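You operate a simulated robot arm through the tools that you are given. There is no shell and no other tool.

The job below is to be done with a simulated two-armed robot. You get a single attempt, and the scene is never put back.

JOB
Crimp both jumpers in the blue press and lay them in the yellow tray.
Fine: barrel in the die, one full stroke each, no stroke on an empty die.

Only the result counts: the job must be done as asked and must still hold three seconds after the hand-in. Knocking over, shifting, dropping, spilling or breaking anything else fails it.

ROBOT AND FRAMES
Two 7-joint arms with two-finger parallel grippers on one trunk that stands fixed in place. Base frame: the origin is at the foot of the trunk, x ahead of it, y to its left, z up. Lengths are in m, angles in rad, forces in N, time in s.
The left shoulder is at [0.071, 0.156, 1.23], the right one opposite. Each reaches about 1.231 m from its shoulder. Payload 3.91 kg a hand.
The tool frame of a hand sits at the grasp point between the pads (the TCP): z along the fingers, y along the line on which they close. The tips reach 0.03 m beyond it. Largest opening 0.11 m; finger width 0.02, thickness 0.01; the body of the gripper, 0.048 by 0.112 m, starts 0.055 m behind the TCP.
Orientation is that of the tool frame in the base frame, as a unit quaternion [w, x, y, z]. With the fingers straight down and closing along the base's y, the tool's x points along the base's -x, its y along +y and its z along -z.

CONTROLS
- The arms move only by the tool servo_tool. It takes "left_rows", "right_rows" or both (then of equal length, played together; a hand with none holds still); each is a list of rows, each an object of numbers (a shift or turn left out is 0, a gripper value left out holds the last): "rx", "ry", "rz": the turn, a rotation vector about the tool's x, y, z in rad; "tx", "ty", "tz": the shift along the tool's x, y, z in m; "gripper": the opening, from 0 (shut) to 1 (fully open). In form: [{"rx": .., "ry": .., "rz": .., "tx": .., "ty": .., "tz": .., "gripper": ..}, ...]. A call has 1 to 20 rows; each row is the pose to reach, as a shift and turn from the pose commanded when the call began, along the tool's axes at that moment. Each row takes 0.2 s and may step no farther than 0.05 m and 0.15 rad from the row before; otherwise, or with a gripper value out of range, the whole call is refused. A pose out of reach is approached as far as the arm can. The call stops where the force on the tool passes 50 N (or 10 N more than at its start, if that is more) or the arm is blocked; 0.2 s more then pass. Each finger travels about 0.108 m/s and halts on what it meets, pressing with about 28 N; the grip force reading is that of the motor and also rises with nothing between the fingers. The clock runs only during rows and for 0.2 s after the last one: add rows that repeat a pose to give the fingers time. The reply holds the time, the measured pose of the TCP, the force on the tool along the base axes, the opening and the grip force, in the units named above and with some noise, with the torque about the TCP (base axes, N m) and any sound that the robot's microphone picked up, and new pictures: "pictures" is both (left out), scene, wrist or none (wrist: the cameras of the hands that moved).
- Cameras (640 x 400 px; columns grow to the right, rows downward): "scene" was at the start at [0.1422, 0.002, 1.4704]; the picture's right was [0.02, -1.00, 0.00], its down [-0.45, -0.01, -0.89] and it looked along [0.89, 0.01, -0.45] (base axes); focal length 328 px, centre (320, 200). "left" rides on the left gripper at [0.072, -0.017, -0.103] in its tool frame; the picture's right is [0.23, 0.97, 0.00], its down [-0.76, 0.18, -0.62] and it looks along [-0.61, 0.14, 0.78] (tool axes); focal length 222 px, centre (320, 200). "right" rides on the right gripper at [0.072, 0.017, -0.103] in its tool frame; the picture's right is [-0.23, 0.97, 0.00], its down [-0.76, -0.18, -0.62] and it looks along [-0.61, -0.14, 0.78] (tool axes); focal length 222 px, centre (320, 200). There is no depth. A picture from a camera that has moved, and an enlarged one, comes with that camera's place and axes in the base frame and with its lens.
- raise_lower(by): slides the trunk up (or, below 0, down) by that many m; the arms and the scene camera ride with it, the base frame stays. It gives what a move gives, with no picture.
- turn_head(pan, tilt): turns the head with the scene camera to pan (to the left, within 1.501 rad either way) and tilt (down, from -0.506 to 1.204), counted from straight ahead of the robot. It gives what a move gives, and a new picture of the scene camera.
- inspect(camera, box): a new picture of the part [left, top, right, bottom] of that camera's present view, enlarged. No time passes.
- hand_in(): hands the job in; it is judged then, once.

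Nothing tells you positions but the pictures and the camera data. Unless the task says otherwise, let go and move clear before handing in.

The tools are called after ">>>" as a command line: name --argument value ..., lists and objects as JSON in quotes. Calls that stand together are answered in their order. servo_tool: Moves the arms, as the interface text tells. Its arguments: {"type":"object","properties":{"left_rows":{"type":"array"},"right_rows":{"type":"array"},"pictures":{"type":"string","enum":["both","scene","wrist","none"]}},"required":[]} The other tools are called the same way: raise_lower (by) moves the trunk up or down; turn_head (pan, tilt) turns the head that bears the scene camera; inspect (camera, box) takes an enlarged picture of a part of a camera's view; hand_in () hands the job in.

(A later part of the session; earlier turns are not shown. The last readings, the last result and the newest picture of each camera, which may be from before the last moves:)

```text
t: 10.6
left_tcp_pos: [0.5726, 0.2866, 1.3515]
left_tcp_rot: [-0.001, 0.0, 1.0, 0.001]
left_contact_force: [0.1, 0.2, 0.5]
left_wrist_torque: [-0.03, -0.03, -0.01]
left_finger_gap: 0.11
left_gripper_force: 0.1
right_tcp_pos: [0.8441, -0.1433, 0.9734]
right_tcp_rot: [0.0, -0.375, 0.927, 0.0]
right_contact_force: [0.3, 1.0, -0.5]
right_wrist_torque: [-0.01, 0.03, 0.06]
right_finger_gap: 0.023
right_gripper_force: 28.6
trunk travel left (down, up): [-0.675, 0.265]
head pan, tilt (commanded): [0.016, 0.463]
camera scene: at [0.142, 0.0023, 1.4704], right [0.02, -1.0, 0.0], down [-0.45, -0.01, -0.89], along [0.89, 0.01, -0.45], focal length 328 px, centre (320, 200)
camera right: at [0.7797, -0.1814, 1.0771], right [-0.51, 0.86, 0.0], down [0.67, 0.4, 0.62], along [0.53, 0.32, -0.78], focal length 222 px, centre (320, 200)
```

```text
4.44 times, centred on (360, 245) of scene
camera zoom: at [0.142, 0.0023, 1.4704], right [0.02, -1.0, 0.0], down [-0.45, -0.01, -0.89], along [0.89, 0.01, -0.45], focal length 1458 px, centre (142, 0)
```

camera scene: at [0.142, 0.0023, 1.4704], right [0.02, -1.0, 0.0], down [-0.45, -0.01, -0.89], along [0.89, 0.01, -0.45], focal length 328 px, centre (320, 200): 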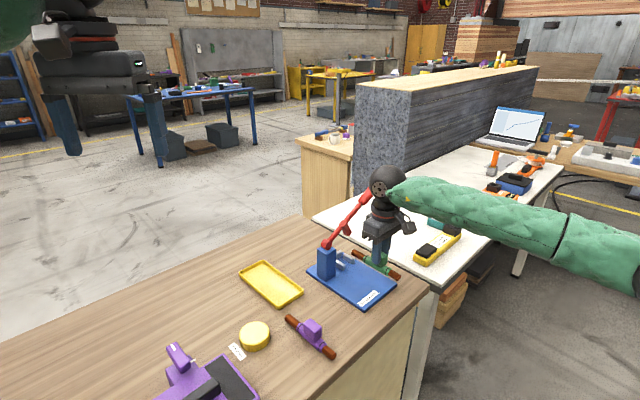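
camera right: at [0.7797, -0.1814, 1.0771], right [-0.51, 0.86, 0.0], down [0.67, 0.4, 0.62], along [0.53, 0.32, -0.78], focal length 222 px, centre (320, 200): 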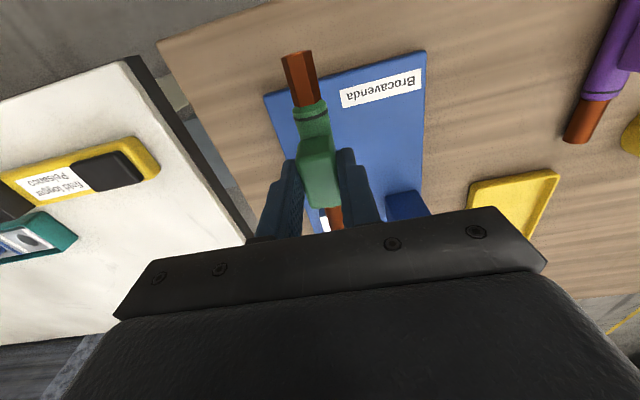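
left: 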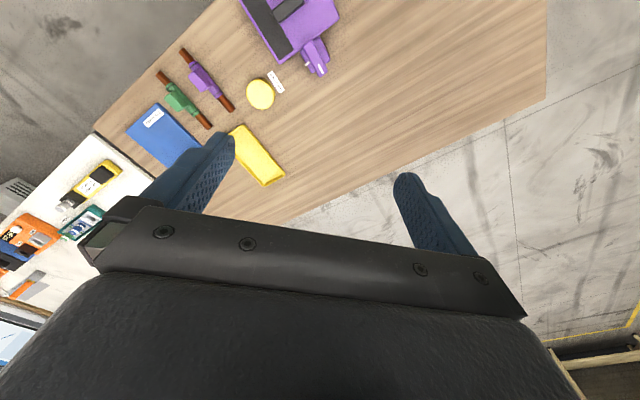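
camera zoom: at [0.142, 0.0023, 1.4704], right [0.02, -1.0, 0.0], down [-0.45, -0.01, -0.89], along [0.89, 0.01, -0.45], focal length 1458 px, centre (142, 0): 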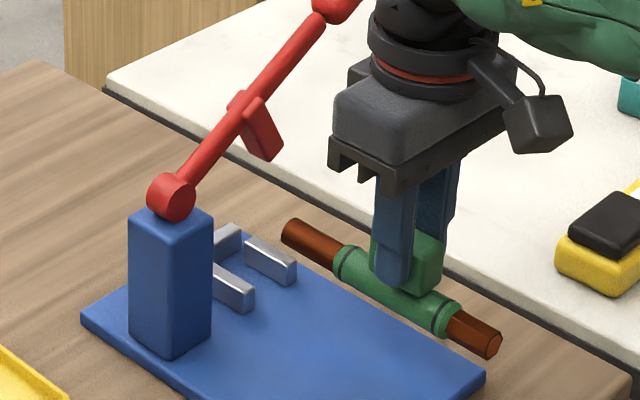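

Scene and wrist estimates of the die agree within ~2 mm. I'll slide the barrel forward under the raised plunger, above the side bars, and check before lowering.

>>> servo_tool --right_rows '[{"tx": 0.0, "tz": 0.01}, {"tx": -0.015, "tz": 0.01}, {"tx": -0.03, "tz": 0.01}, {"tx": -0.045, "tz": 0.01}, {"tx": -0.053, "tz": 0.01}, {"tx": -0.053, "tz": 0.01}]' --pictures "both"

>>> inspect --camera "scene" --box '[310, 200, 410, 290]'

>>> inspect --camera "right" --box '[240, 100, 400, 240]'

```text
t: 12.0
left_tcp_pos: [0.5732, 0.2876, 1.3518]
left_tcp_rot: [0.0, -0.001, 1.0, 0.001]
left_contact_force: [-1.4, -0.6, -0.3]
left_wrist_torque: [-0.04, 0.0, 0.04]
left_finger_gap: 0.1098
left_gripper_force: 0.2
right_tcp_pos: [0.882, -0.1059, 0.9648]
right_tcp_rot: [0.0, -0.375, 0.927, 0.0]
right_contact_force: [-0.8, -0.7, -0.8]
right_wrist_torque: [-0.03, -0.02, 0.0]
right_finger_gap: 0.0229
right_gripper_force: 28.2
trunk travel left (down, up): [-0.675, 0.265]
head pan, tilt (commanded): [0.016, 0.463]
camera scene: at [0.1422, 0.0018, 1.4704], right [0.02, -1.0, 0.0], down [-0.45, -0.01, -0.89], along [0.89, 0.01, -0.45], focal length 328 px, centre (320, 200)
camera right: at [0.8185, -0.1429, 1.068], right [-0.51, 0.86, 0.0], down [0.67, 0.4, 0.62], along [0.53, 0.32, -0.78], focal length 222 px, centre (320, 200)
```

scene: 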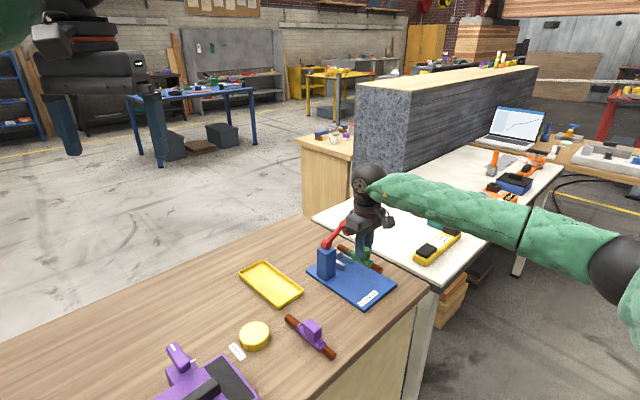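
right: 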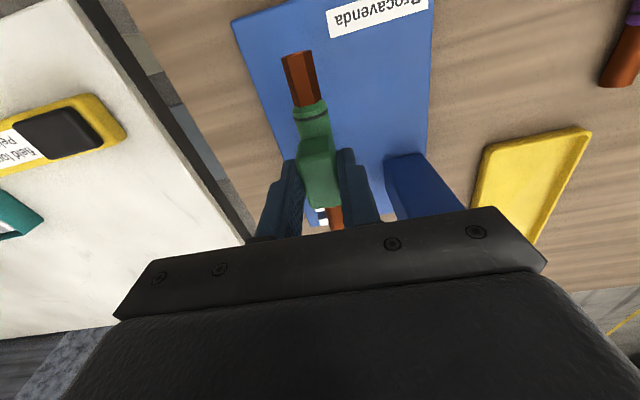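

```text
4.44 times, centred on (360, 245) of scene
camera zoom: at [0.1422, 0.0018, 1.4704], right [0.02, -1.0, 0.0], down [-0.45, -0.01, -0.89], along [0.89, 0.01, -0.45], focal length 1458 px, centre (142, 0)
```

zoom: 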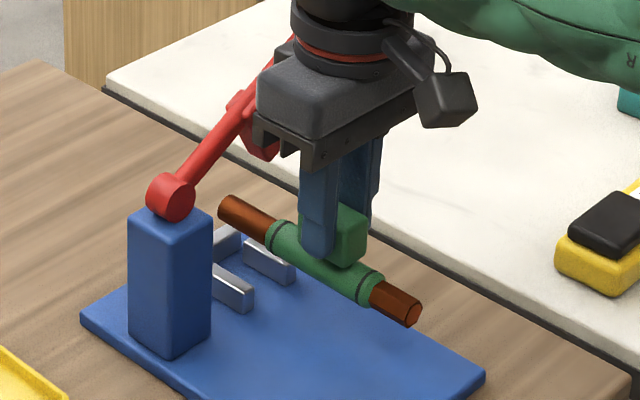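

```text
2.86 times, centred on (320, 170) of right
camera zoom: at [0.8185, -0.1429, 1.068], right [-0.51, 0.86, 0.0], down [0.67, 0.4, 0.62], along [0.53, 0.32, -0.78], focal length 635 px, centre (320, 286)
```

zoom: 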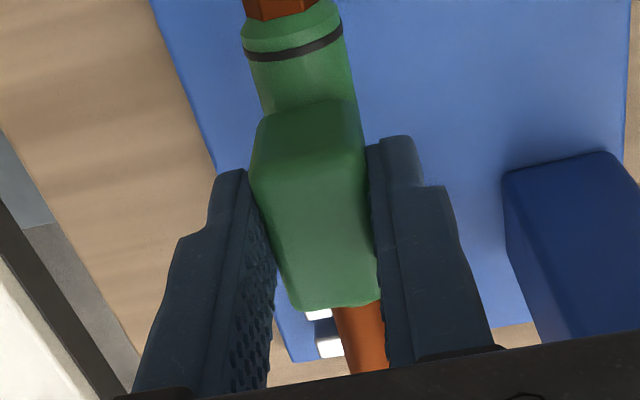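

The barrel is over the die in line with the bars. Lowering gently most of the way now.

>>> servo_tool --right_rows '[{"tz": 0.01}, {"tz": 0.02}, {"tz": 0.028}, {"tz": 0.034}, {"tz": 0.034}]' --pictures "both"

>>> inspect --camera "scene" --box '[310, 200, 410, 290]'

>>> inspect --camera "right" --box '[240, 100, 400, 240]'

```text
t: 13.2
left_tcp_pos: [0.5738, 0.2877, 1.3519]
left_tcp_rot: [0.001, -0.001, 1.0, 0.0]
left_contact_force: [-0.6, -0.6, -0.3]
left_wrist_torque: [0.0, -0.02, 0.02]
left_finger_gap: 0.1101
left_gripper_force: 0.0
right_tcp_pos: [0.8827, -0.1054, 0.9307]
right_tcp_rot: [0.0, -0.374, 0.928, -0.001]
right_contact_force: [-1.2, -0.2, -1.5]
right_wrist_torque: [0.03, -0.02, 0.0]
right_finger_gap: 0.0232
right_gripper_force: 27.8
trunk travel left (down, up): [-0.675, 0.265]
head pan, tilt (commanded): [0.016, 0.463]
camera scene: at [0.1422, 0.0021, 1.4704], right [0.02, -1.0, 0.0], down [-0.45, -0.01, -0.89], along [0.89, 0.01, -0.45], focal length 328 px, centre (320, 200)
camera right: at [0.8189, -0.1424, 1.0338], right [-0.51, 0.86, 0.0], down [0.67, 0.4, 0.62], along [0.53, 0.32, -0.78], focal length 222 px, centre (320, 200)
```

scene: 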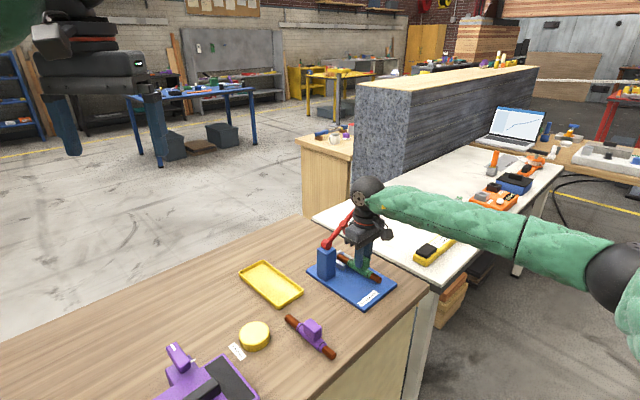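
right: 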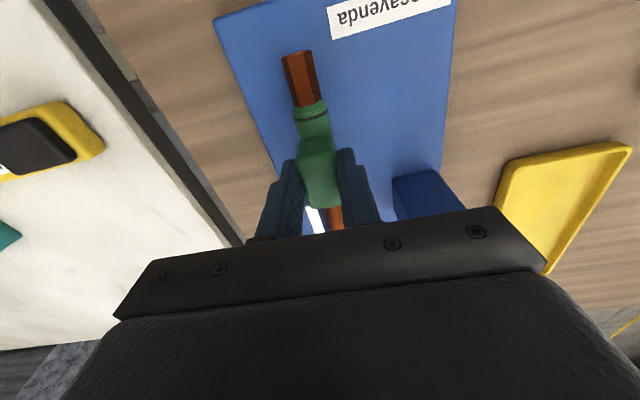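

```text
4.44 times, centred on (360, 245) of scene
camera zoom: at [0.1422, 0.0021, 1.4704], right [0.02, -1.0, 0.0], down [-0.45, -0.01, -0.89], along [0.89, 0.01, -0.45], focal length 1458 px, centre (142, 0)
```

zoom: 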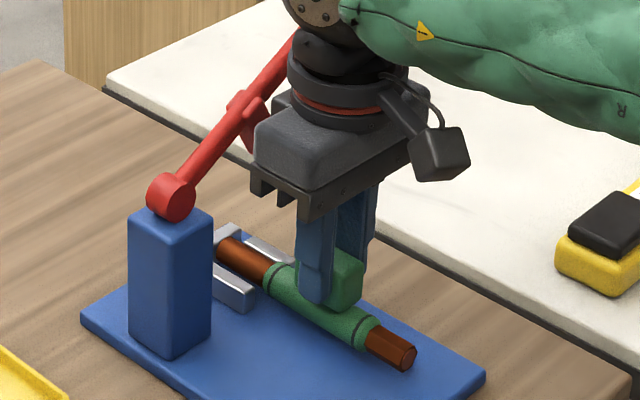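

```text
2.86 times, centred on (320, 170) of right
camera zoom: at [0.8189, -0.1424, 1.0338], right [-0.51, 0.86, 0.0], down [0.67, 0.4, 0.62], along [0.53, 0.32, -0.78], focal length 635 px, centre (320, 286)
```

zoom: 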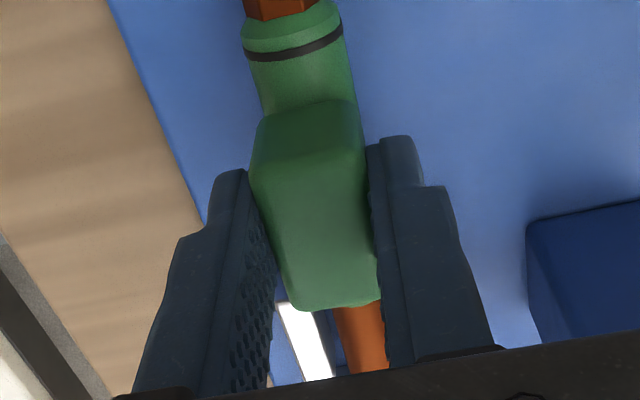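

The barrel is between the bars and nearly on the plate. Let me look closer, then lower in small steps until contact.

>>> inspect --camera "scene" --box '[335, 240, 385, 290]'

>>> inspect --camera "right" --box '[290, 160, 370, 235]'

>>> servo_tool --right_rows '[{"tz": 0.001}, {"tz": 0.002}, {"tz": 0.003}, {"tz": 0.003}]' --pictures "none"

```text
8.00 times, centred on (360, 265) of scene
camera zoom: at [0.1422, 0.0021, 1.4704], right [0.02, -1.0, 0.0], down [-0.45, -0.01, -0.89], along [0.89, 0.01, -0.45], focal length 2625 px, centre (0, -320)
```

zoom: 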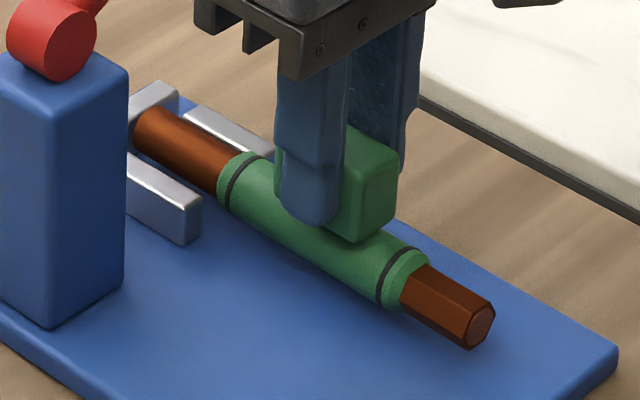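

```text
5.33 times, centred on (330, 198) of right
camera zoom: at [0.8189, -0.1424, 1.0338], right [-0.51, 0.86, 0.0], down [0.67, 0.4, 0.62], along [0.53, 0.32, -0.78], focal length 1185 px, centre (267, 213)
```

zoom: 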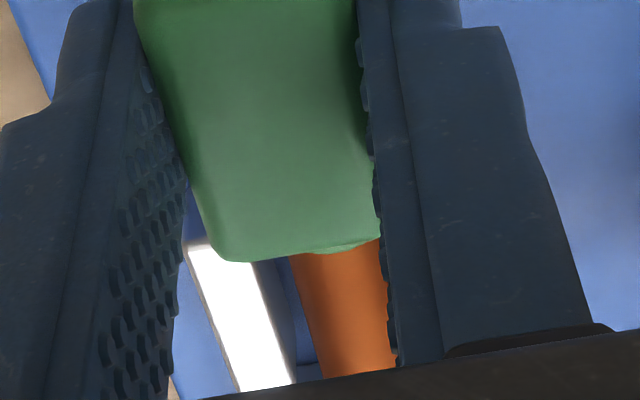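

```text
t: 14.2
left_tcp_pos: [0.5731, 0.2869, 1.3519]
left_tcp_rot: [0.0, -0.001, 1.0, -0.001]
left_contact_force: [0.2, -0.3, 0.1]
left_wrist_torque: [0.04, 0.01, 0.0]
left_finger_gap: 0.11
left_gripper_force: 0.1
right_tcp_pos: [0.8828, -0.106, 0.9273]
right_tcp_rot: [0.0, -0.374, 0.927, -0.001]
right_contact_force: [0.2, 0.6, -0.3]
right_wrist_torque: [-0.02, 0.0, -0.01]
right_finger_gap: 0.023
right_gripper_force: 28.3
trunk travel left (down, up): [-0.675, 0.265]
head pan, tilt (commanded): [0.016, 0.463]
```

>>> servo_tool --right_rows '[{"tz": 0.001}, {"tz": 0.002}, {"tz": 0.003}, {"tz": 0.003}]' --pictures "none"

```text
t: 15.2
left_tcp_pos: [0.5728, 0.2874, 1.3517]
left_tcp_rot: [0.0, 0.0, 1.0, 0.0]
left_contact_force: [0.3, 0.1, -0.6]
left_wrist_torque: [-0.01, -0.02, -0.02]
left_finger_gap: 0.11
left_gripper_force: 0.0
right_tcp_pos: [0.8828, -0.1052, 0.9243]
right_tcp_rot: [0.001, -0.374, 0.927, 0.0]
right_contact_force: [-0.3, 0.0, -0.4]
right_wrist_torque: [0.01, 0.0, -0.04]
right_finger_gap: 0.0225
right_gripper_force: 27.6
trunk travel left (down, up): [-0.675, 0.265]
head pan, tilt (commanded): [0.016, 0.463]
```

No contact yet at TCP z≈0.925. Continue in small steps.

>>> servo_tool --right_rows '[{"tz": 0.001}, {"tz": 0.002}, {"tz": 0.003}, {"tz": 0.003}]' --pictures "scene"

>>> inspect --camera "scene" --box '[335, 240, 385, 290]'

```text
t: 16.2
left_tcp_pos: [0.5719, 0.2877, 1.3525]
left_tcp_rot: [0.0, -0.001, 1.0, -0.001]
left_contact_force: [-0.4, -0.3, -0.6]
left_wrist_torque: [-0.02, 0.04, 0.04]
left_finger_gap: 0.11
left_gripper_force: 0.0
right_tcp_pos: [0.8832, -0.1053, 0.9223]
right_tcp_rot: [0.001, -0.374, 0.927, 0.0]
right_contact_force: [4.5, -0.9, 14.9]
right_wrist_torque: [-0.27, 0.1, -0.01]
right_finger_gap: 0.0231
right_gripper_force: 27.9
trunk travel left (down, up): [-0.675, 0.265]
head pan, tilt (commanded): [0.016, 0.463]
camera scene: at [0.1411, 0.0022, 1.4707], right [0.02, -1.0, 0.0], down [-0.45, -0.01, -0.89], along [0.89, 0.01, -0.45], focal length 328 px, centre (320, 200)
```

scene: 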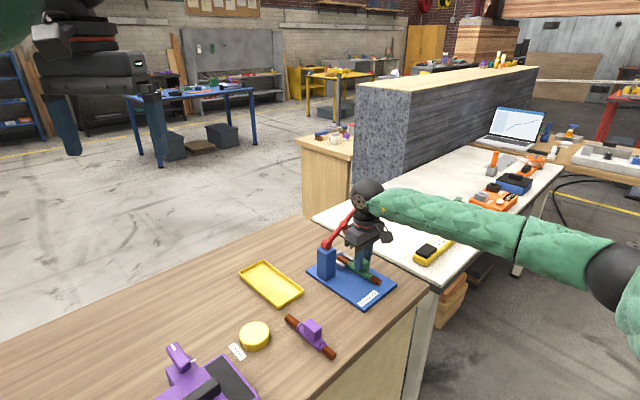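

```text
8.00 times, centred on (360, 265) of scene
camera zoom: at [0.1411, 0.0022, 1.4707], right [0.02, -1.0, 0.0], down [-0.45, -0.01, -0.89], along [0.89, 0.01, -0.45], focal length 2625 px, centre (0, -320)
```

zoom: 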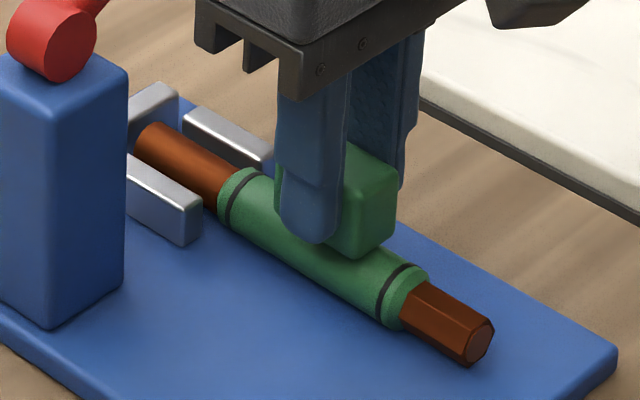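

Contact with the plate at TCP z≈0.922 (15 N up), barrel lying between the bars with the housing flush at the bar ends. I'll ease off 1 mm and release slowly.

>>> servo_tool --right_rows '[{"tz": -0.001, "gripper": 0.0}, {"tz": -0.001, "gripper": 0.22}, {"tz": -0.001, "gripper": 0.26}, {"tz": -0.001, "gripper": 0.32}, {"tz": -0.001, "gripper": 0.42}, {"tz": -0.001, "gripper": 0.5}, {"tz": -0.001, "gripper": 0.5}]' --pictures "both"

>>> inspect --camera "scene" --box '[335, 240, 385, 290]'

>>> inspect --camera "right" --box '[240, 100, 400, 240]'

```text
t: 17.8
left_tcp_pos: [0.5724, 0.2871, 1.3524]
left_tcp_rot: [0.0, 0.0, 1.0, 0.001]
left_contact_force: [0.5, 0.0, -0.6]
left_wrist_torque: [-0.02, -0.01, 0.03]
left_finger_gap: 0.11
left_gripper_force: 0.0
right_tcp_pos: [0.8829, -0.106, 0.9227]
right_tcp_rot: [0.0, -0.374, 0.927, -0.001]
right_contact_force: [-0.4, -0.1, -0.3]
right_wrist_torque: [-0.02, 0.01, 0.02]
right_finger_gap: 0.0551
right_gripper_force: 0.0
trunk travel left (down, up): [-0.675, 0.265]
head pan, tilt (commanded): [0.016, 0.463]
camera scene: at [0.1422, 0.0021, 1.4704], right [0.02, -1.0, 0.0], down [-0.45, -0.01, -0.89], along [0.89, 0.01, -0.45], focal length 328 px, centre (320, 200)
camera right: at [0.8188, -0.143, 1.0257], right [-0.51, 0.86, 0.0], down [0.67, 0.4, 0.62], along [0.53, 0.32, -0.78], focal length 222 px, centre (320, 200)
```

scene: 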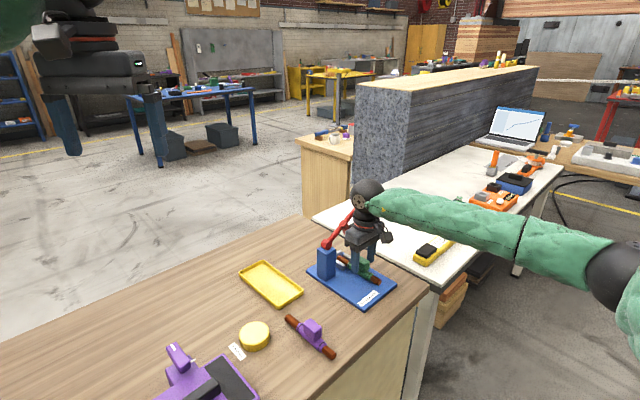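
right: 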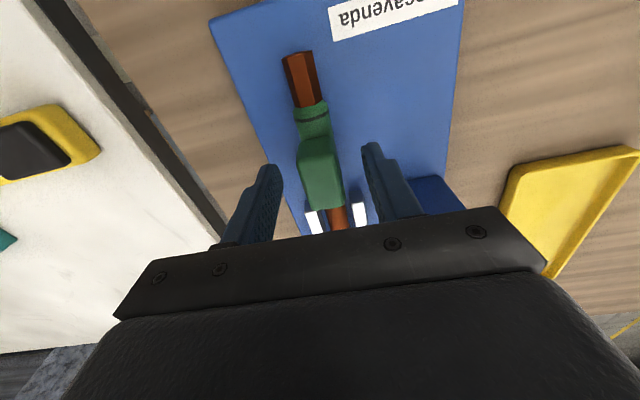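

```text
8.00 times, centred on (360, 265) of scene
camera zoom: at [0.1422, 0.0021, 1.4704], right [0.02, -1.0, 0.0], down [-0.45, -0.01, -0.89], along [0.89, 0.01, -0.45], focal length 2625 px, centre (0, -320)
```

zoom: 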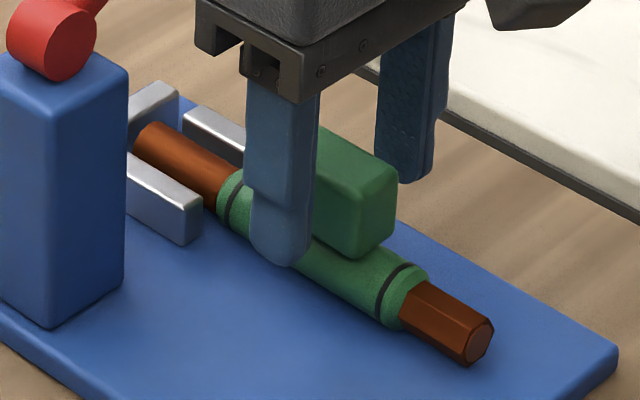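

```text
2.86 times, centred on (320, 170) of right
camera zoom: at [0.8188, -0.143, 1.0257], right [-0.51, 0.86, 0.0], down [0.67, 0.4, 0.62], along [0.53, 0.32, -0.78], focal length 635 px, centre (320, 286)
```

zoom: 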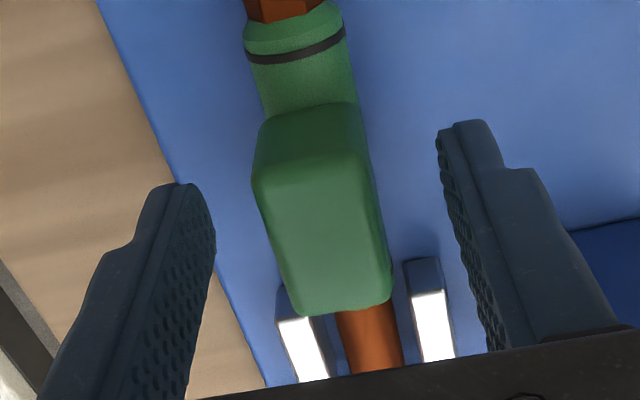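

The green jumper lies in the die, barrel centred between the bars, and the fingers are free of it. I'll retreat straight up, then back and up.

>>> servo_tool --right_rows '[{"tz": -0.015}, {"tz": -0.035}, {"tz": -0.055}, {"tx": 0.03, "tz": -0.085}, {"tx": 0.06, "tz": -0.115}, {"tx": 0.08, "tz": -0.155}, {"tx": 0.08, "tz": -0.2}, {"tx": 0.08, "tz": -0.24}]' --pictures "both"

>>> inspect --camera "scene" --box '[320, 180, 400, 300]'

>>> inspect --camera "right" --box '[240, 100, 400, 240]'

```text
t: 19.6
left_tcp_pos: [0.5723, 0.2872, 1.3514]
left_tcp_rot: [0.0, -0.001, 1.0, 0.0]
left_contact_force: [-0.2, 0.1, -0.1]
left_wrist_torque: [-0.01, -0.01, 0.03]
left_finger_gap: 0.1102
left_gripper_force: 0.1
right_tcp_pos: [0.8241, -0.1608, 1.1621]
right_tcp_rot: [-0.001, -0.374, 0.927, 0.0]
right_contact_force: [0.2, 0.0, 1.0]
right_wrist_torque: [-0.01, -0.01, -0.01]
right_finger_gap: 0.0551
right_gripper_force: 0.1
trunk travel left (down, up): [-0.675, 0.265]
head pan, tilt (commanded): [0.016, 0.463]
camera scene: at [0.1417, 0.0024, 1.4704], right [0.02, -1.0, 0.0], down [-0.45, -0.01, -0.89], along [0.89, 0.01, -0.45], focal length 328 px, centre (320, 200)
camera right: at [0.7607, -0.1981, 1.2658], right [-0.51, 0.86, 0.0], down [0.67, 0.4, 0.62], along [0.53, 0.32, -0.78], focal length 222 px, centre (320, 200)
```

scene: 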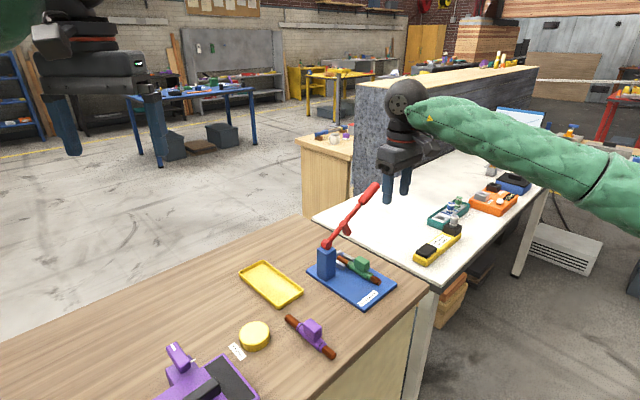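
right: 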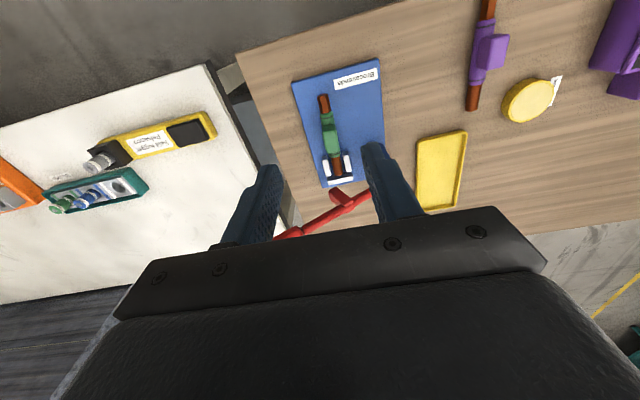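

```text
3.33 times, centred on (360, 240) of scene
camera zoom: at [0.1417, 0.0024, 1.4704], right [0.02, -1.0, 0.0], down [-0.45, -0.01, -0.89], along [0.89, 0.01, -0.45], focal length 1094 px, centre (187, 67)
```

zoom: 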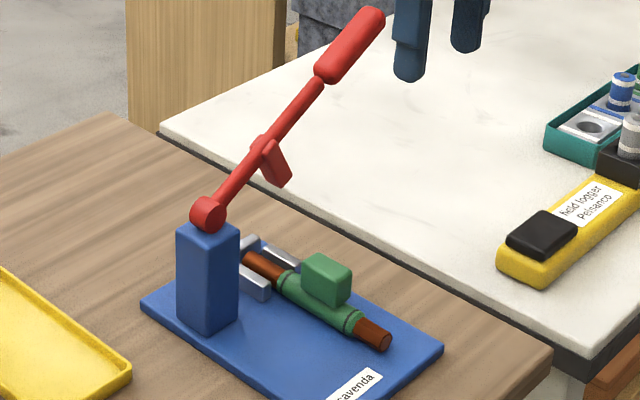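

```text
2.86 times, centred on (320, 170) of right
camera zoom: at [0.7607, -0.1981, 1.2658], right [-0.51, 0.86, 0.0], down [0.67, 0.4, 0.62], along [0.53, 0.32, -0.78], focal length 635 px, centre (320, 286)
```

zoom: 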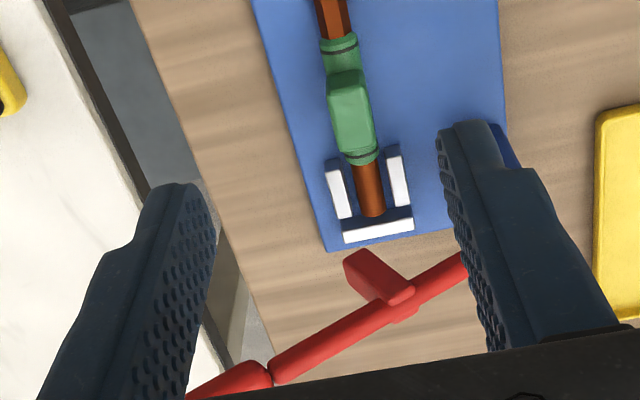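

The barrel is seated centrally in the die (tip ~18 mm past die centre) and stable. The lever handle centre is around (1.002,-0.122,1.057) with the lever raised ~28°. I'll turn the gripper to straddle the handle and hover above it.

>>> servo_tool --right_rows '[{"tx": -0.0129, "ty": -0.0079, "tz": 0.0, "rz": 0.131}, {"tx": -0.0258, "ty": -0.0158, "tz": 0.0, "rz": 0.262}, {"tx": -0.0388, "ty": -0.0237, "tz": 0.0, "rz": 0.393}, {"tx": -0.0517, "ty": -0.0317, "tz": 0.0, "rz": 0.524}, {"tx": -0.0646, "ty": -0.0396, "tz": 0.0, "rz": 0.655}, {"tx": -0.0775, "ty": -0.0475, "tz": 0.0, "rz": 0.786}, {"tx": -0.0905, "ty": -0.0554, "tz": 0.0, "rz": 0.917}, {"tx": -0.1034, "ty": -0.0633, "tz": 0.0, "rz": 1.048}, {"tx": -0.1163, "ty": -0.0712, "tz": 0.0, "rz": 1.179}, {"tx": -0.1292, "ty": -0.0791, "tz": 0.0, "rz": 1.31}, {"tx": -0.1422, "ty": -0.0871, "tz": 0.005, "rz": 1.441}, {"tx": -0.1551, "ty": -0.095, "tz": 0.013, "rz": 1.571}]' --pictures "both"

>>> inspect --camera "right" --box '[220, 100, 420, 230]'

>>> inspect --camera "scene" --box '[310, 130, 430, 300]'

```text
t: 22.2
left_tcp_pos: [0.5726, 0.2888, 1.3513]
left_tcp_rot: [-0.001, 0.0, 1.0, 0.0]
left_contact_force: [-0.2, -0.4, 0.4]
left_wrist_torque: [0.0, 0.05, -0.01]
left_finger_gap: 0.1101
left_gripper_force: 0.0
right_tcp_pos: [1.0039, -0.1211, 1.149]
right_tcp_rot: [0.0, 0.391, 0.92, 0.0]
right_contact_force: [1.0, 0.0, 0.6]
right_wrist_torque: [-0.01, -0.01, 0.01]
right_finger_gap: 0.0552
right_gripper_force: 0.2
trunk travel left (down, up): [-0.675, 0.265]
head pan, tilt (commanded): [0.016, 0.463]
camera scene: at [0.1428, 0.0026, 1.4703], right [0.02, -1.0, 0.0], down [-0.45, -0.01, -0.89], along [0.89, 0.01, -0.45], focal length 328 px, centre (320, 200)
camera right: at [0.9664, -0.0576, 1.252], right [0.86, 0.51, 0.0], down [0.4, -0.67, 0.62], along [0.32, -0.54, -0.78], focal length 222 px, centre (320, 200)
```

scene: 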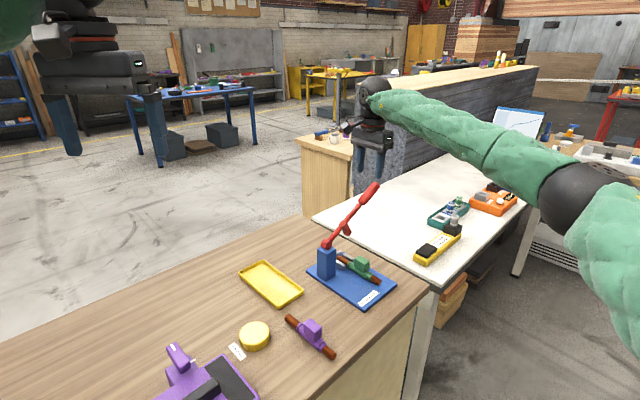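
right: 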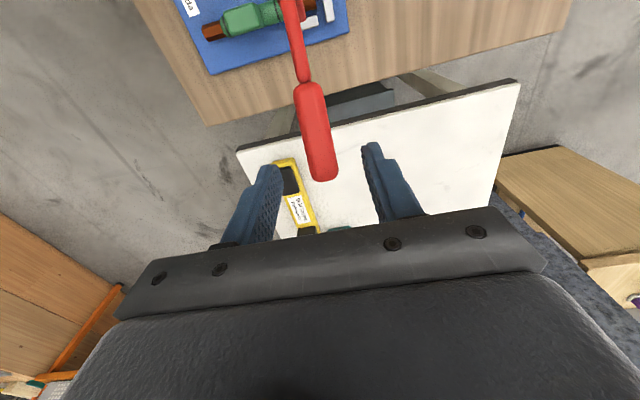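

```text
3.08 times, centred on (320, 165) of right
camera zoom: at [0.9664, -0.0576, 1.252], right [0.86, 0.51, 0.0], down [0.4, -0.67, 0.62], along [0.32, -0.54, -0.78], focal length 684 px, centre (320, 308)
```

zoom: 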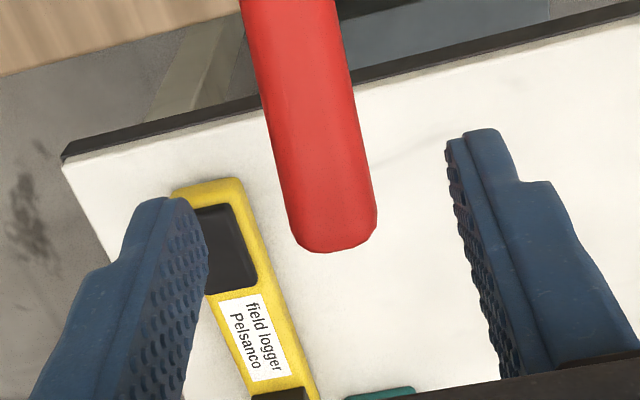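

```text
2.35 times, centred on (370, 215) of scene
camera zoom: at [0.1428, 0.0026, 1.4703], right [0.02, -1.0, 0.0], down [-0.45, -0.01, -0.89], along [0.89, 0.01, -0.45], focal length 772 px, centre (202, 165)
```

zoom: 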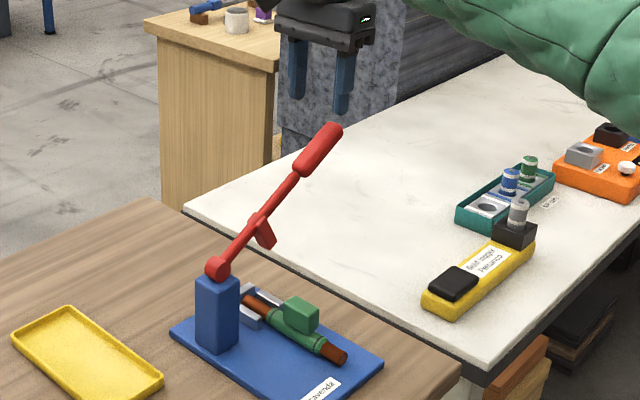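

I'm hovering above the red handle; it is centred within ~4 mm across the fingers. I'll shift 4 mm, descend so the fingers straddle the handle, and check before pinching.

>>> servo_tool --right_rows '[{"ty": -0.004, "tz": 0.02}, {"ty": -0.004, "tz": 0.045}, {"ty": -0.004, "tz": 0.065}, {"ty": -0.004, "tz": 0.0855}, {"ty": -0.004, "tz": 0.0855}]' --pictures "both"

>>> inspect --camera "right" --box '[220, 80, 420, 230]'

>>> inspect --camera "scene" --box '[310, 150, 430, 290]'

```text
t: 23.4
left_tcp_pos: [0.5727, 0.2871, 1.3533]
left_tcp_rot: [0.0, -0.001, 1.0, 0.001]
left_contact_force: [-0.1, 0.3, 0.1]
left_wrist_torque: [0.03, 0.0, -0.04]
left_finger_gap: 0.1098
left_gripper_force: 0.1
right_tcp_pos: [1.0012, -0.1254, 1.0661]
right_tcp_rot: [0.0, 0.39, 0.921, 0.0]
right_contact_force: [0.2, -0.3, 0.9]
right_wrist_torque: [0.01, -0.03, -0.01]
right_finger_gap: 0.0552
right_gripper_force: 0.1
trunk travel left (down, up): [-0.675, 0.265]
head pan, tilt (commanded): [0.016, 0.463]
camera scene: at [0.1418, 0.0023, 1.4705], right [0.02, -1.0, 0.0], down [-0.45, -0.01, -0.89], along [0.89, 0.01, -0.45], focal length 328 px, centre (320, 200)
camera right: at [0.963, -0.0612, 1.1687], right [0.86, 0.51, 0.0], down [0.4, -0.67, 0.62], along [0.32, -0.54, -0.78], focal length 222 px, centre (320, 200)
```

scene: 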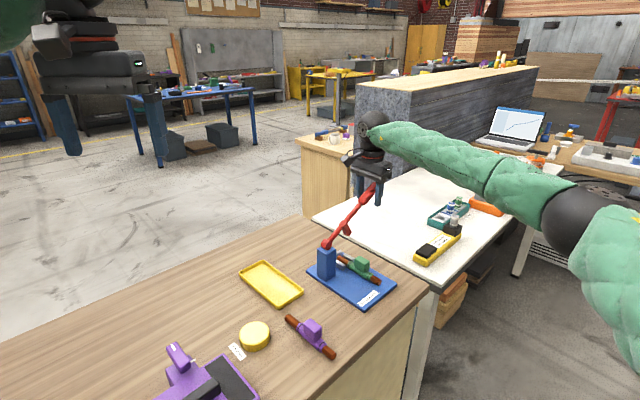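
right: 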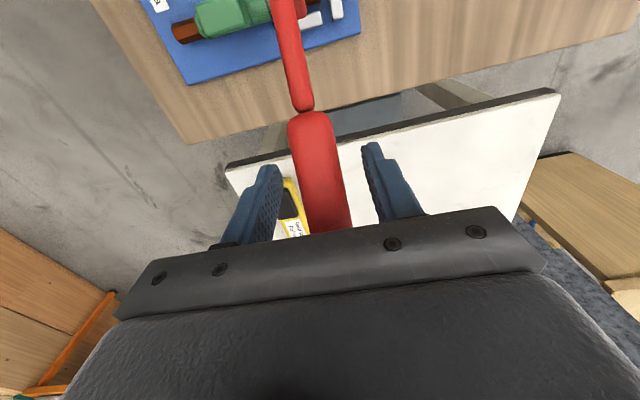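

```text
2.67 times, centred on (320, 155) of right
camera zoom: at [0.963, -0.0612, 1.1687], right [0.86, 0.51, 0.0], down [0.4, -0.67, 0.62], along [0.32, -0.54, -0.78], focal length 592 px, centre (320, 320)
```

zoom: 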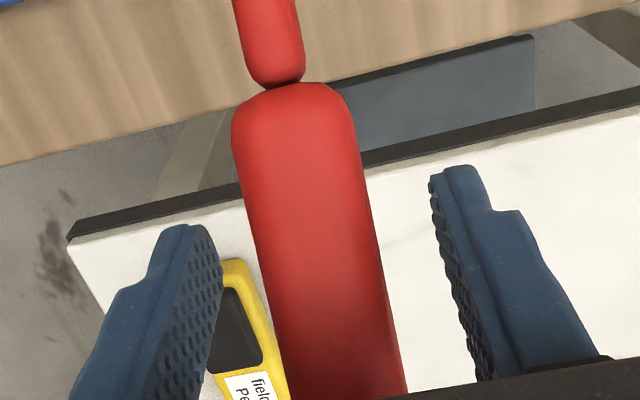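

```text
2.86 times, centred on (370, 220) of scene
camera zoom: at [0.1418, 0.0023, 1.4705], right [0.02, -1.0, 0.0], down [-0.45, -0.01, -0.89], along [0.89, 0.01, -0.45], focal length 938 px, centre (177, 143)
```

zoom: 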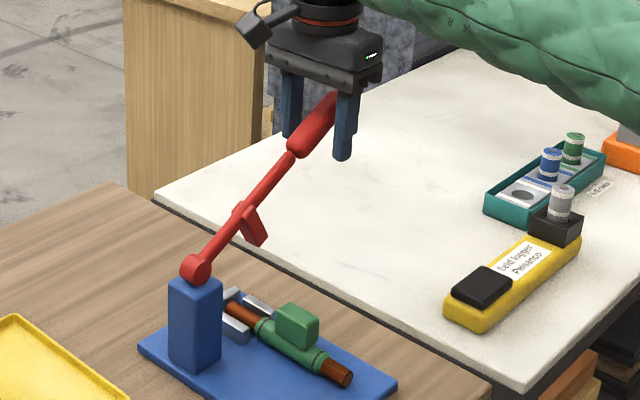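

The handle is centred between the fingers. Pinching it now.

>>> servo_tool --right_rows '[{"gripper": 0.4}, {"gripper": 0.3}, {"gripper": 0.2}, {"gripper": 0.1}, {"gripper": 0.0}]' --pictures "both"

>>> inspect --camera "scene" --box '[310, 150, 430, 290]'

```text
t: 24.6
left_tcp_pos: [0.5726, 0.2868, 1.3507]
left_tcp_rot: [-0.001, 0.0, 1.0, 0.0]
left_contact_force: [0.2, 0.2, -0.2]
left_wrist_torque: [0.01, 0.0, -0.01]
left_finger_gap: 0.1099
left_gripper_force: 0.0
right_tcp_pos: [1.0011, -0.1256, 1.0652]
right_tcp_rot: [0.001, 0.39, 0.921, 0.0]
right_contact_force: [8.1, 3.2, 3.3]
right_wrist_torque: [-0.09, 0.19, 0.98]
right_finger_gap: 0.0256
right_gripper_force: 44.9
trunk travel left (down, up): [-0.675, 0.265]
head pan, tilt (commanded): [0.016, 0.463]
camera scene: at [0.143, 0.0025, 1.4704], right [0.02, -1.0, 0.0], down [-0.45, -0.01, -0.89], along [0.89, 0.01, -0.45], focal length 328 px, centre (320, 200)
camera right: at [0.9639, -0.0607, 1.1684], right [0.86, 0.51, 0.0], down [0.4, -0.67, 0.62], along [0.32, -0.53, -0.78], focal length 222 px, centre (320, 200)
```

scene: 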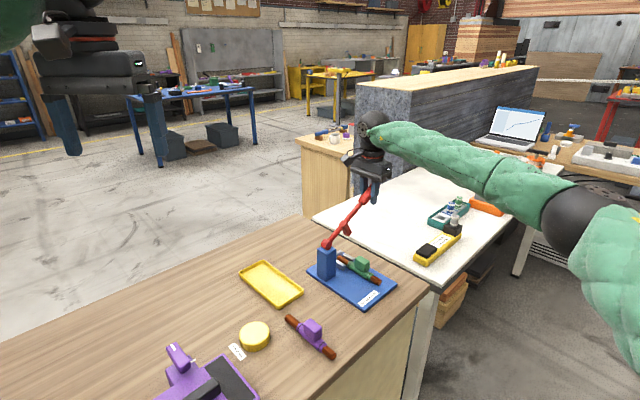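
right: 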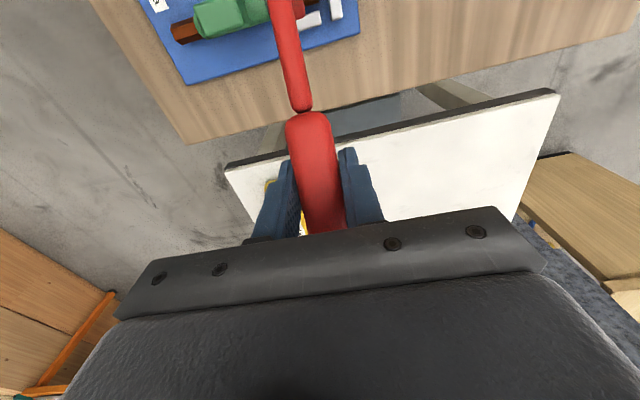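

```text
2.86 times, centred on (370, 220) of scene
camera zoom: at [0.143, 0.0025, 1.4704], right [0.02, -1.0, 0.0], down [-0.45, -0.01, -0.89], along [0.89, 0.01, -0.45], focal length 938 px, centre (177, 143)
```

zoom: 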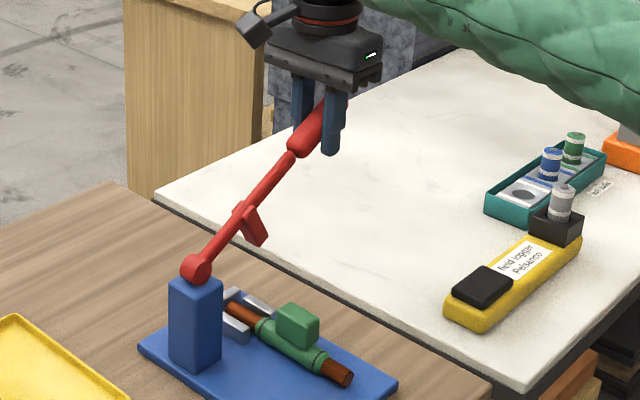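

The pinch shows a sideways strain (8 N, ~1 N·m), meaning the handle is ~2 mm further toward +e_l than the gripper's centre. I'll relieve it with a small shift before stroking.

>>> servo_tool --right_rows '[{"ty": 0.001, "gripper": 0.0}, {"ty": 0.002, "gripper": 0.0}, {"ty": 0.002, "gripper": 0.0}]' --pictures "none"

```text
t: 25.4
left_tcp_pos: [0.5728, 0.2868, 1.3513]
left_tcp_rot: [0.0, 0.0, 1.0, -0.001]
left_contact_force: [-0.5, 0.1, -0.7]
left_wrist_torque: [0.01, -0.02, 0.03]
left_finger_gap: 0.11
left_gripper_force: 0.1
right_tcp_pos: [1.0017, -0.1261, 1.0659]
right_tcp_rot: [0.0, 0.392, 0.92, 0.0]
right_contact_force: [3.2, -4.9, 6.8]
right_wrist_torque: [0.17, 0.74, 0.86]
right_finger_gap: 0.0258
right_gripper_force: 45.3
trunk travel left (down, up): [-0.675, 0.265]
head pan, tilt (commanded): [0.016, 0.463]
```

Most of the lateral force is gone; remaining torque suggests a small yaw misalignment. I'll turn the gripper by ~1.7° and see whether the strain drops.

>>> servo_tool --right_rows '[{"rz": -0.015, "gripper": 0.0}, {"rz": -0.03, "gripper": 0.0}, {"rz": -0.03, "gripper": 0.0}]' --pictures "none"

```text
t: 26.2
left_tcp_pos: [0.5742, 0.2871, 1.3512]
left_tcp_rot: [0.0, -0.001, 1.0, -0.001]
left_contact_force: [-0.7, -0.4, -0.1]
left_wrist_torque: [-0.02, -0.03, -0.02]
left_finger_gap: 0.1102
left_gripper_force: 0.1
right_tcp_pos: [1.0031, -0.1246, 1.064]
right_tcp_rot: [0.0, 0.378, 0.926, 0.0]
right_contact_force: [9.5, -9.3, 8.2]
right_wrist_torque: [0.25, -0.11, -0.94]
right_finger_gap: 0.0255
right_gripper_force: 45.3
trunk travel left (down, up): [-0.675, 0.265]
head pan, tilt (commanded): [0.016, 0.463]
```

The torque flipped sign, so the right angle is halfway. I'll come back half and ease outward 1 mm along the lever.

>>> servo_tool --right_rows '[{"rz": 0.008, "tx": -0.0005, "gripper": 0.0}, {"rz": 0.014, "tx": -0.001, "tz": -0.0005, "gripper": 0.0}, {"rz": 0.014, "tx": -0.001, "tz": -0.0005, "gripper": 0.0}]' --pictures "scene"

>>> inspect --camera "scene" --box '[310, 150, 430, 290]'

```text
t: 27.0
left_tcp_pos: [0.5727, 0.2859, 1.3526]
left_tcp_rot: [0.0, -0.002, 1.0, 0.001]
left_contact_force: [0.4, 0.7, -0.3]
left_wrist_torque: [0.0, -0.02, -0.03]
left_finger_gap: 0.1099
left_gripper_force: 0.0
right_tcp_pos: [1.0022, -0.126, 1.0641]
right_tcp_rot: [-0.001, 0.383, 0.924, 0.0]
right_contact_force: [-0.3, -10.4, 3.8]
right_wrist_torque: [-0.15, 0.2, 0.34]
right_finger_gap: 0.0259
right_gripper_force: 45.1
trunk travel left (down, up): [-0.675, 0.265]
head pan, tilt (commanded): [0.016, 0.463]
camera scene: at [0.1417, 0.001, 1.4704], right [0.02, -1.0, 0.0], down [-0.45, -0.01, -0.89], along [0.89, 0.02, -0.45], focal length 328 px, centre (320, 200)
```

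scene: 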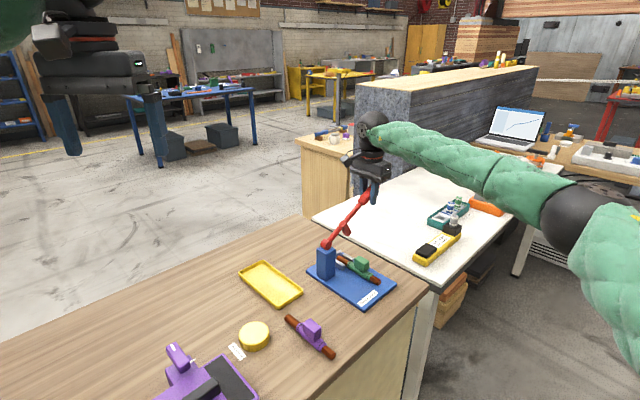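

```text
2.86 times, centred on (370, 220) of scene
camera zoom: at [0.1417, 0.001, 1.4704], right [0.02, -1.0, 0.0], down [-0.45, -0.01, -0.89], along [0.89, 0.02, -0.45], focal length 938 px, centre (177, 143)
```

zoom: 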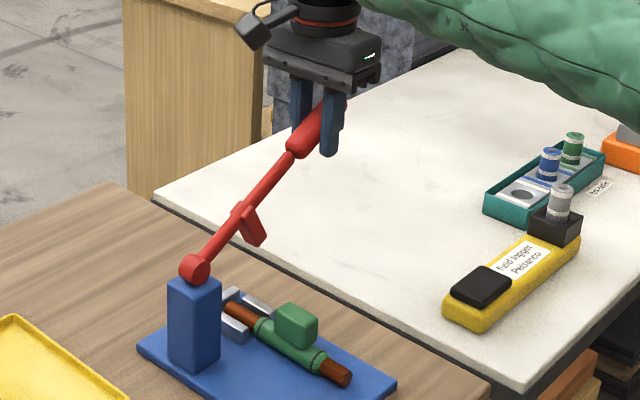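

The rigid pinch builds up strain of about 8 N per mm, which I don't want on the press during a stroke. I'll let go and instead push down from above with the fingertips slightly apart as a saddle on the round handle.

>>> servo_tool --right_rows '[{"gripper": 0.35}, {"gripper": 0.5}, {"gripper": 0.5}, {"tz": -0.025, "gripper": 0.5}, {"tz": -0.055, "gripper": 0.5}, {"tx": -0.008, "tz": -0.08, "gripper": 0.5}, {"tx": -0.008, "tz": -0.08, "gripper": 0.3}, {"tx": -0.008, "tz": -0.08, "gripper": 0.127}, {"tx": -0.008, "tz": -0.08, "gripper": 0.127}, {"tx": -0.008, "tz": -0.08, "gripper": 0.127}]' --pictures "both"

>>> inspect --camera "scene" --box '[310, 150, 430, 290]'

>>> inspect --camera "right" --box '[220, 80, 420, 230]'

```text
t: 29.2
left_tcp_pos: [0.5736, 0.287, 1.3524]
left_tcp_rot: [0.0, -0.001, 1.0, 0.0]
left_contact_force: [0.7, -0.1, 0.3]
left_wrist_torque: [0.01, 0.03, 0.01]
left_finger_gap: 0.1101
left_gripper_force: 0.1
right_tcp_pos: [1.008, -0.1304, 1.1441]
right_tcp_rot: [0.0, 0.384, 0.924, 0.0]
right_contact_force: [-0.2, 0.0, 0.1]
right_wrist_torque: [-0.01, -0.02, -0.01]
right_finger_gap: 0.0141
right_gripper_force: 0.0
trunk travel left (down, up): [-0.675, 0.265]
head pan, tilt (commanded): [0.016, 0.463]
camera scene: at [0.1424, 0.0021, 1.4704], right [0.02, -1.0, 0.0], down [-0.45, -0.01, -0.89], along [0.89, 0.01, -0.45], focal length 328 px, centre (320, 200)
camera right: at [0.9689, -0.0658, 1.2481], right [0.85, 0.53, 0.0], down [0.41, -0.66, 0.62], along [0.33, -0.53, -0.78], focal length 222 px, centre (320, 200)
```

scene: 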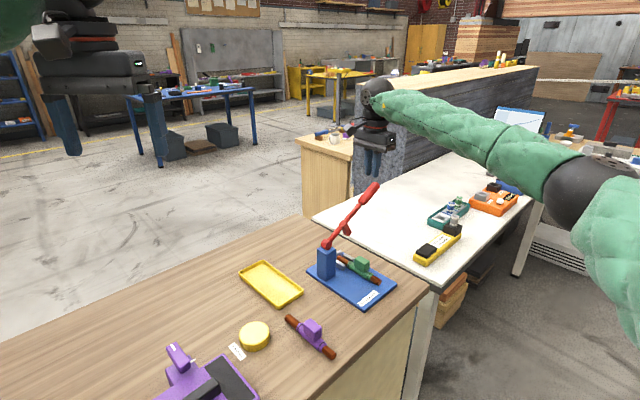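
right: 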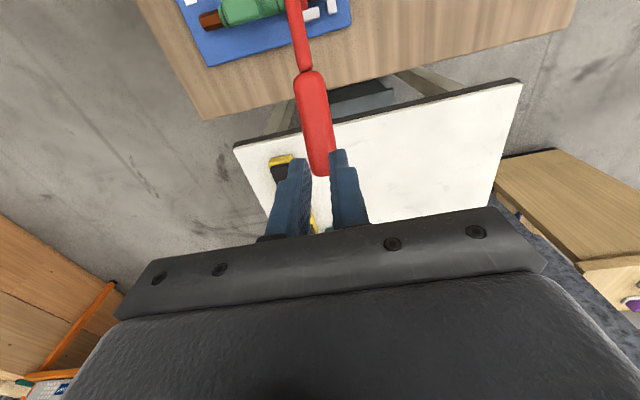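

```text
2.86 times, centred on (370, 220) of scene
camera zoom: at [0.1424, 0.0021, 1.4704], right [0.02, -1.0, 0.0], down [-0.45, -0.01, -0.89], along [0.89, 0.01, -0.45], focal length 938 px, centre (177, 143)
```

zoom: 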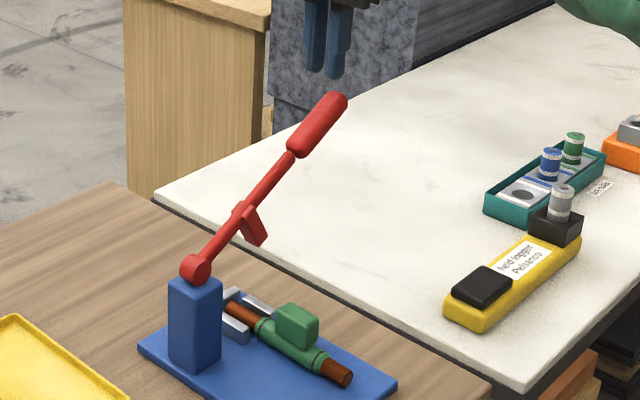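

```text
2.67 times, centred on (320, 155) of right
camera zoom: at [0.9689, -0.0658, 1.2481], right [0.85, 0.53, 0.0], down [0.41, -0.66, 0.62], along [0.33, -0.53, -0.78], focal length 592 px, centre (320, 320)
```

zoom: 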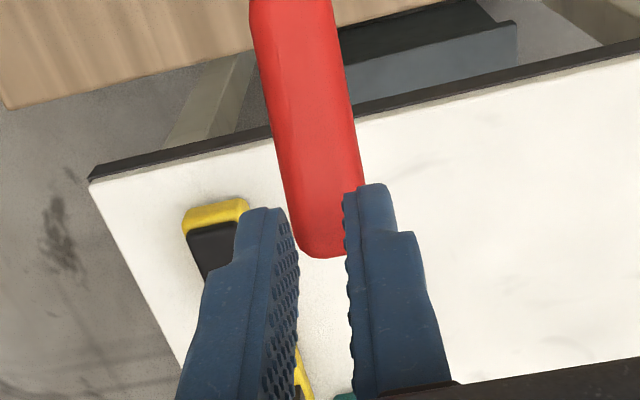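

The lever and press are unchanged. I'll descend with the saddle onto the handle until light contact.

>>> servo_tool --right_rows '[{"ty": -0.001, "tz": 0.015}, {"ty": -0.001, "tz": 0.027}, {"ty": -0.001, "tz": 0.031}, {"ty": -0.001, "tz": 0.034}, {"ty": -0.001, "tz": 0.034}]' --pictures "wrist"

>>> inspect --camera "right" --box '[220, 80, 420, 230]'

>>> inspect --camera "scene" --box '[330, 140, 420, 260]'

```text
t: 30.4
left_tcp_pos: [0.5726, 0.2874, 1.3522]
left_tcp_rot: [0.0, 0.0, 1.0, 0.001]
left_contact_force: [0.9, -0.1, 0.7]
left_wrist_torque: [-0.03, 0.02, 0.0]
left_finger_gap: 0.1103
left_gripper_force: 0.1
right_tcp_pos: [1.0074, -0.1291, 1.1106]
right_tcp_rot: [0.0, 0.383, 0.924, -0.001]
right_contact_force: [0.7, 0.1, -0.1]
right_wrist_torque: [-0.02, -0.02, -0.02]
right_finger_gap: 0.0138
right_gripper_force: 0.0
trunk travel left (down, up): [-0.675, 0.265]
head pan, tilt (commanded): [0.016, 0.463]
camera right: at [0.9677, -0.066, 1.2136], right [0.85, 0.53, 0.0], down [0.41, -0.66, 0.62], along [0.33, -0.53, -0.78], focal length 222 px, centre (320, 200)
```

right: 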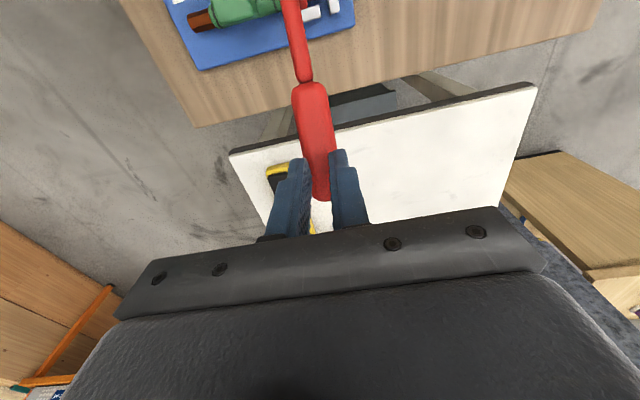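

```text
2.67 times, centred on (320, 155) of right
camera zoom: at [0.9677, -0.066, 1.2136], right [0.85, 0.53, 0.0], down [0.41, -0.66, 0.62], along [0.33, -0.53, -0.78], focal length 592 px, centre (320, 320)
```

zoom: 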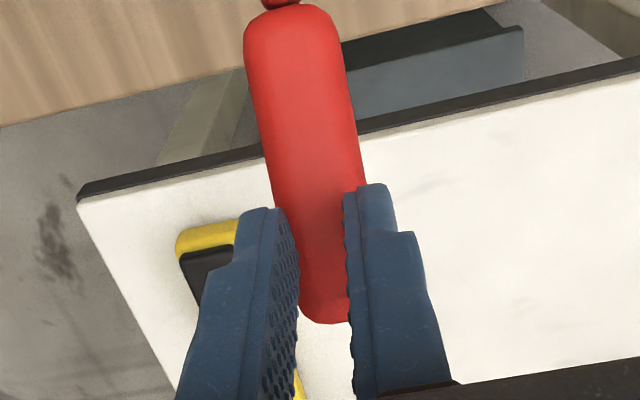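

```text
3.33 times, centred on (375, 200) of scene
camera zoom: at [0.1422, 0.0022, 1.4704], right [0.02, -1.0, 0.0], down [-0.45, -0.01, -0.89], along [0.89, 0.01, -0.45], focal length 1094 px, centre (137, 200)
```

zoom: 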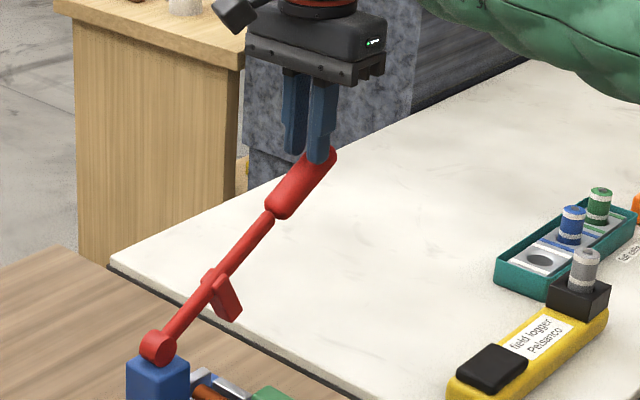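

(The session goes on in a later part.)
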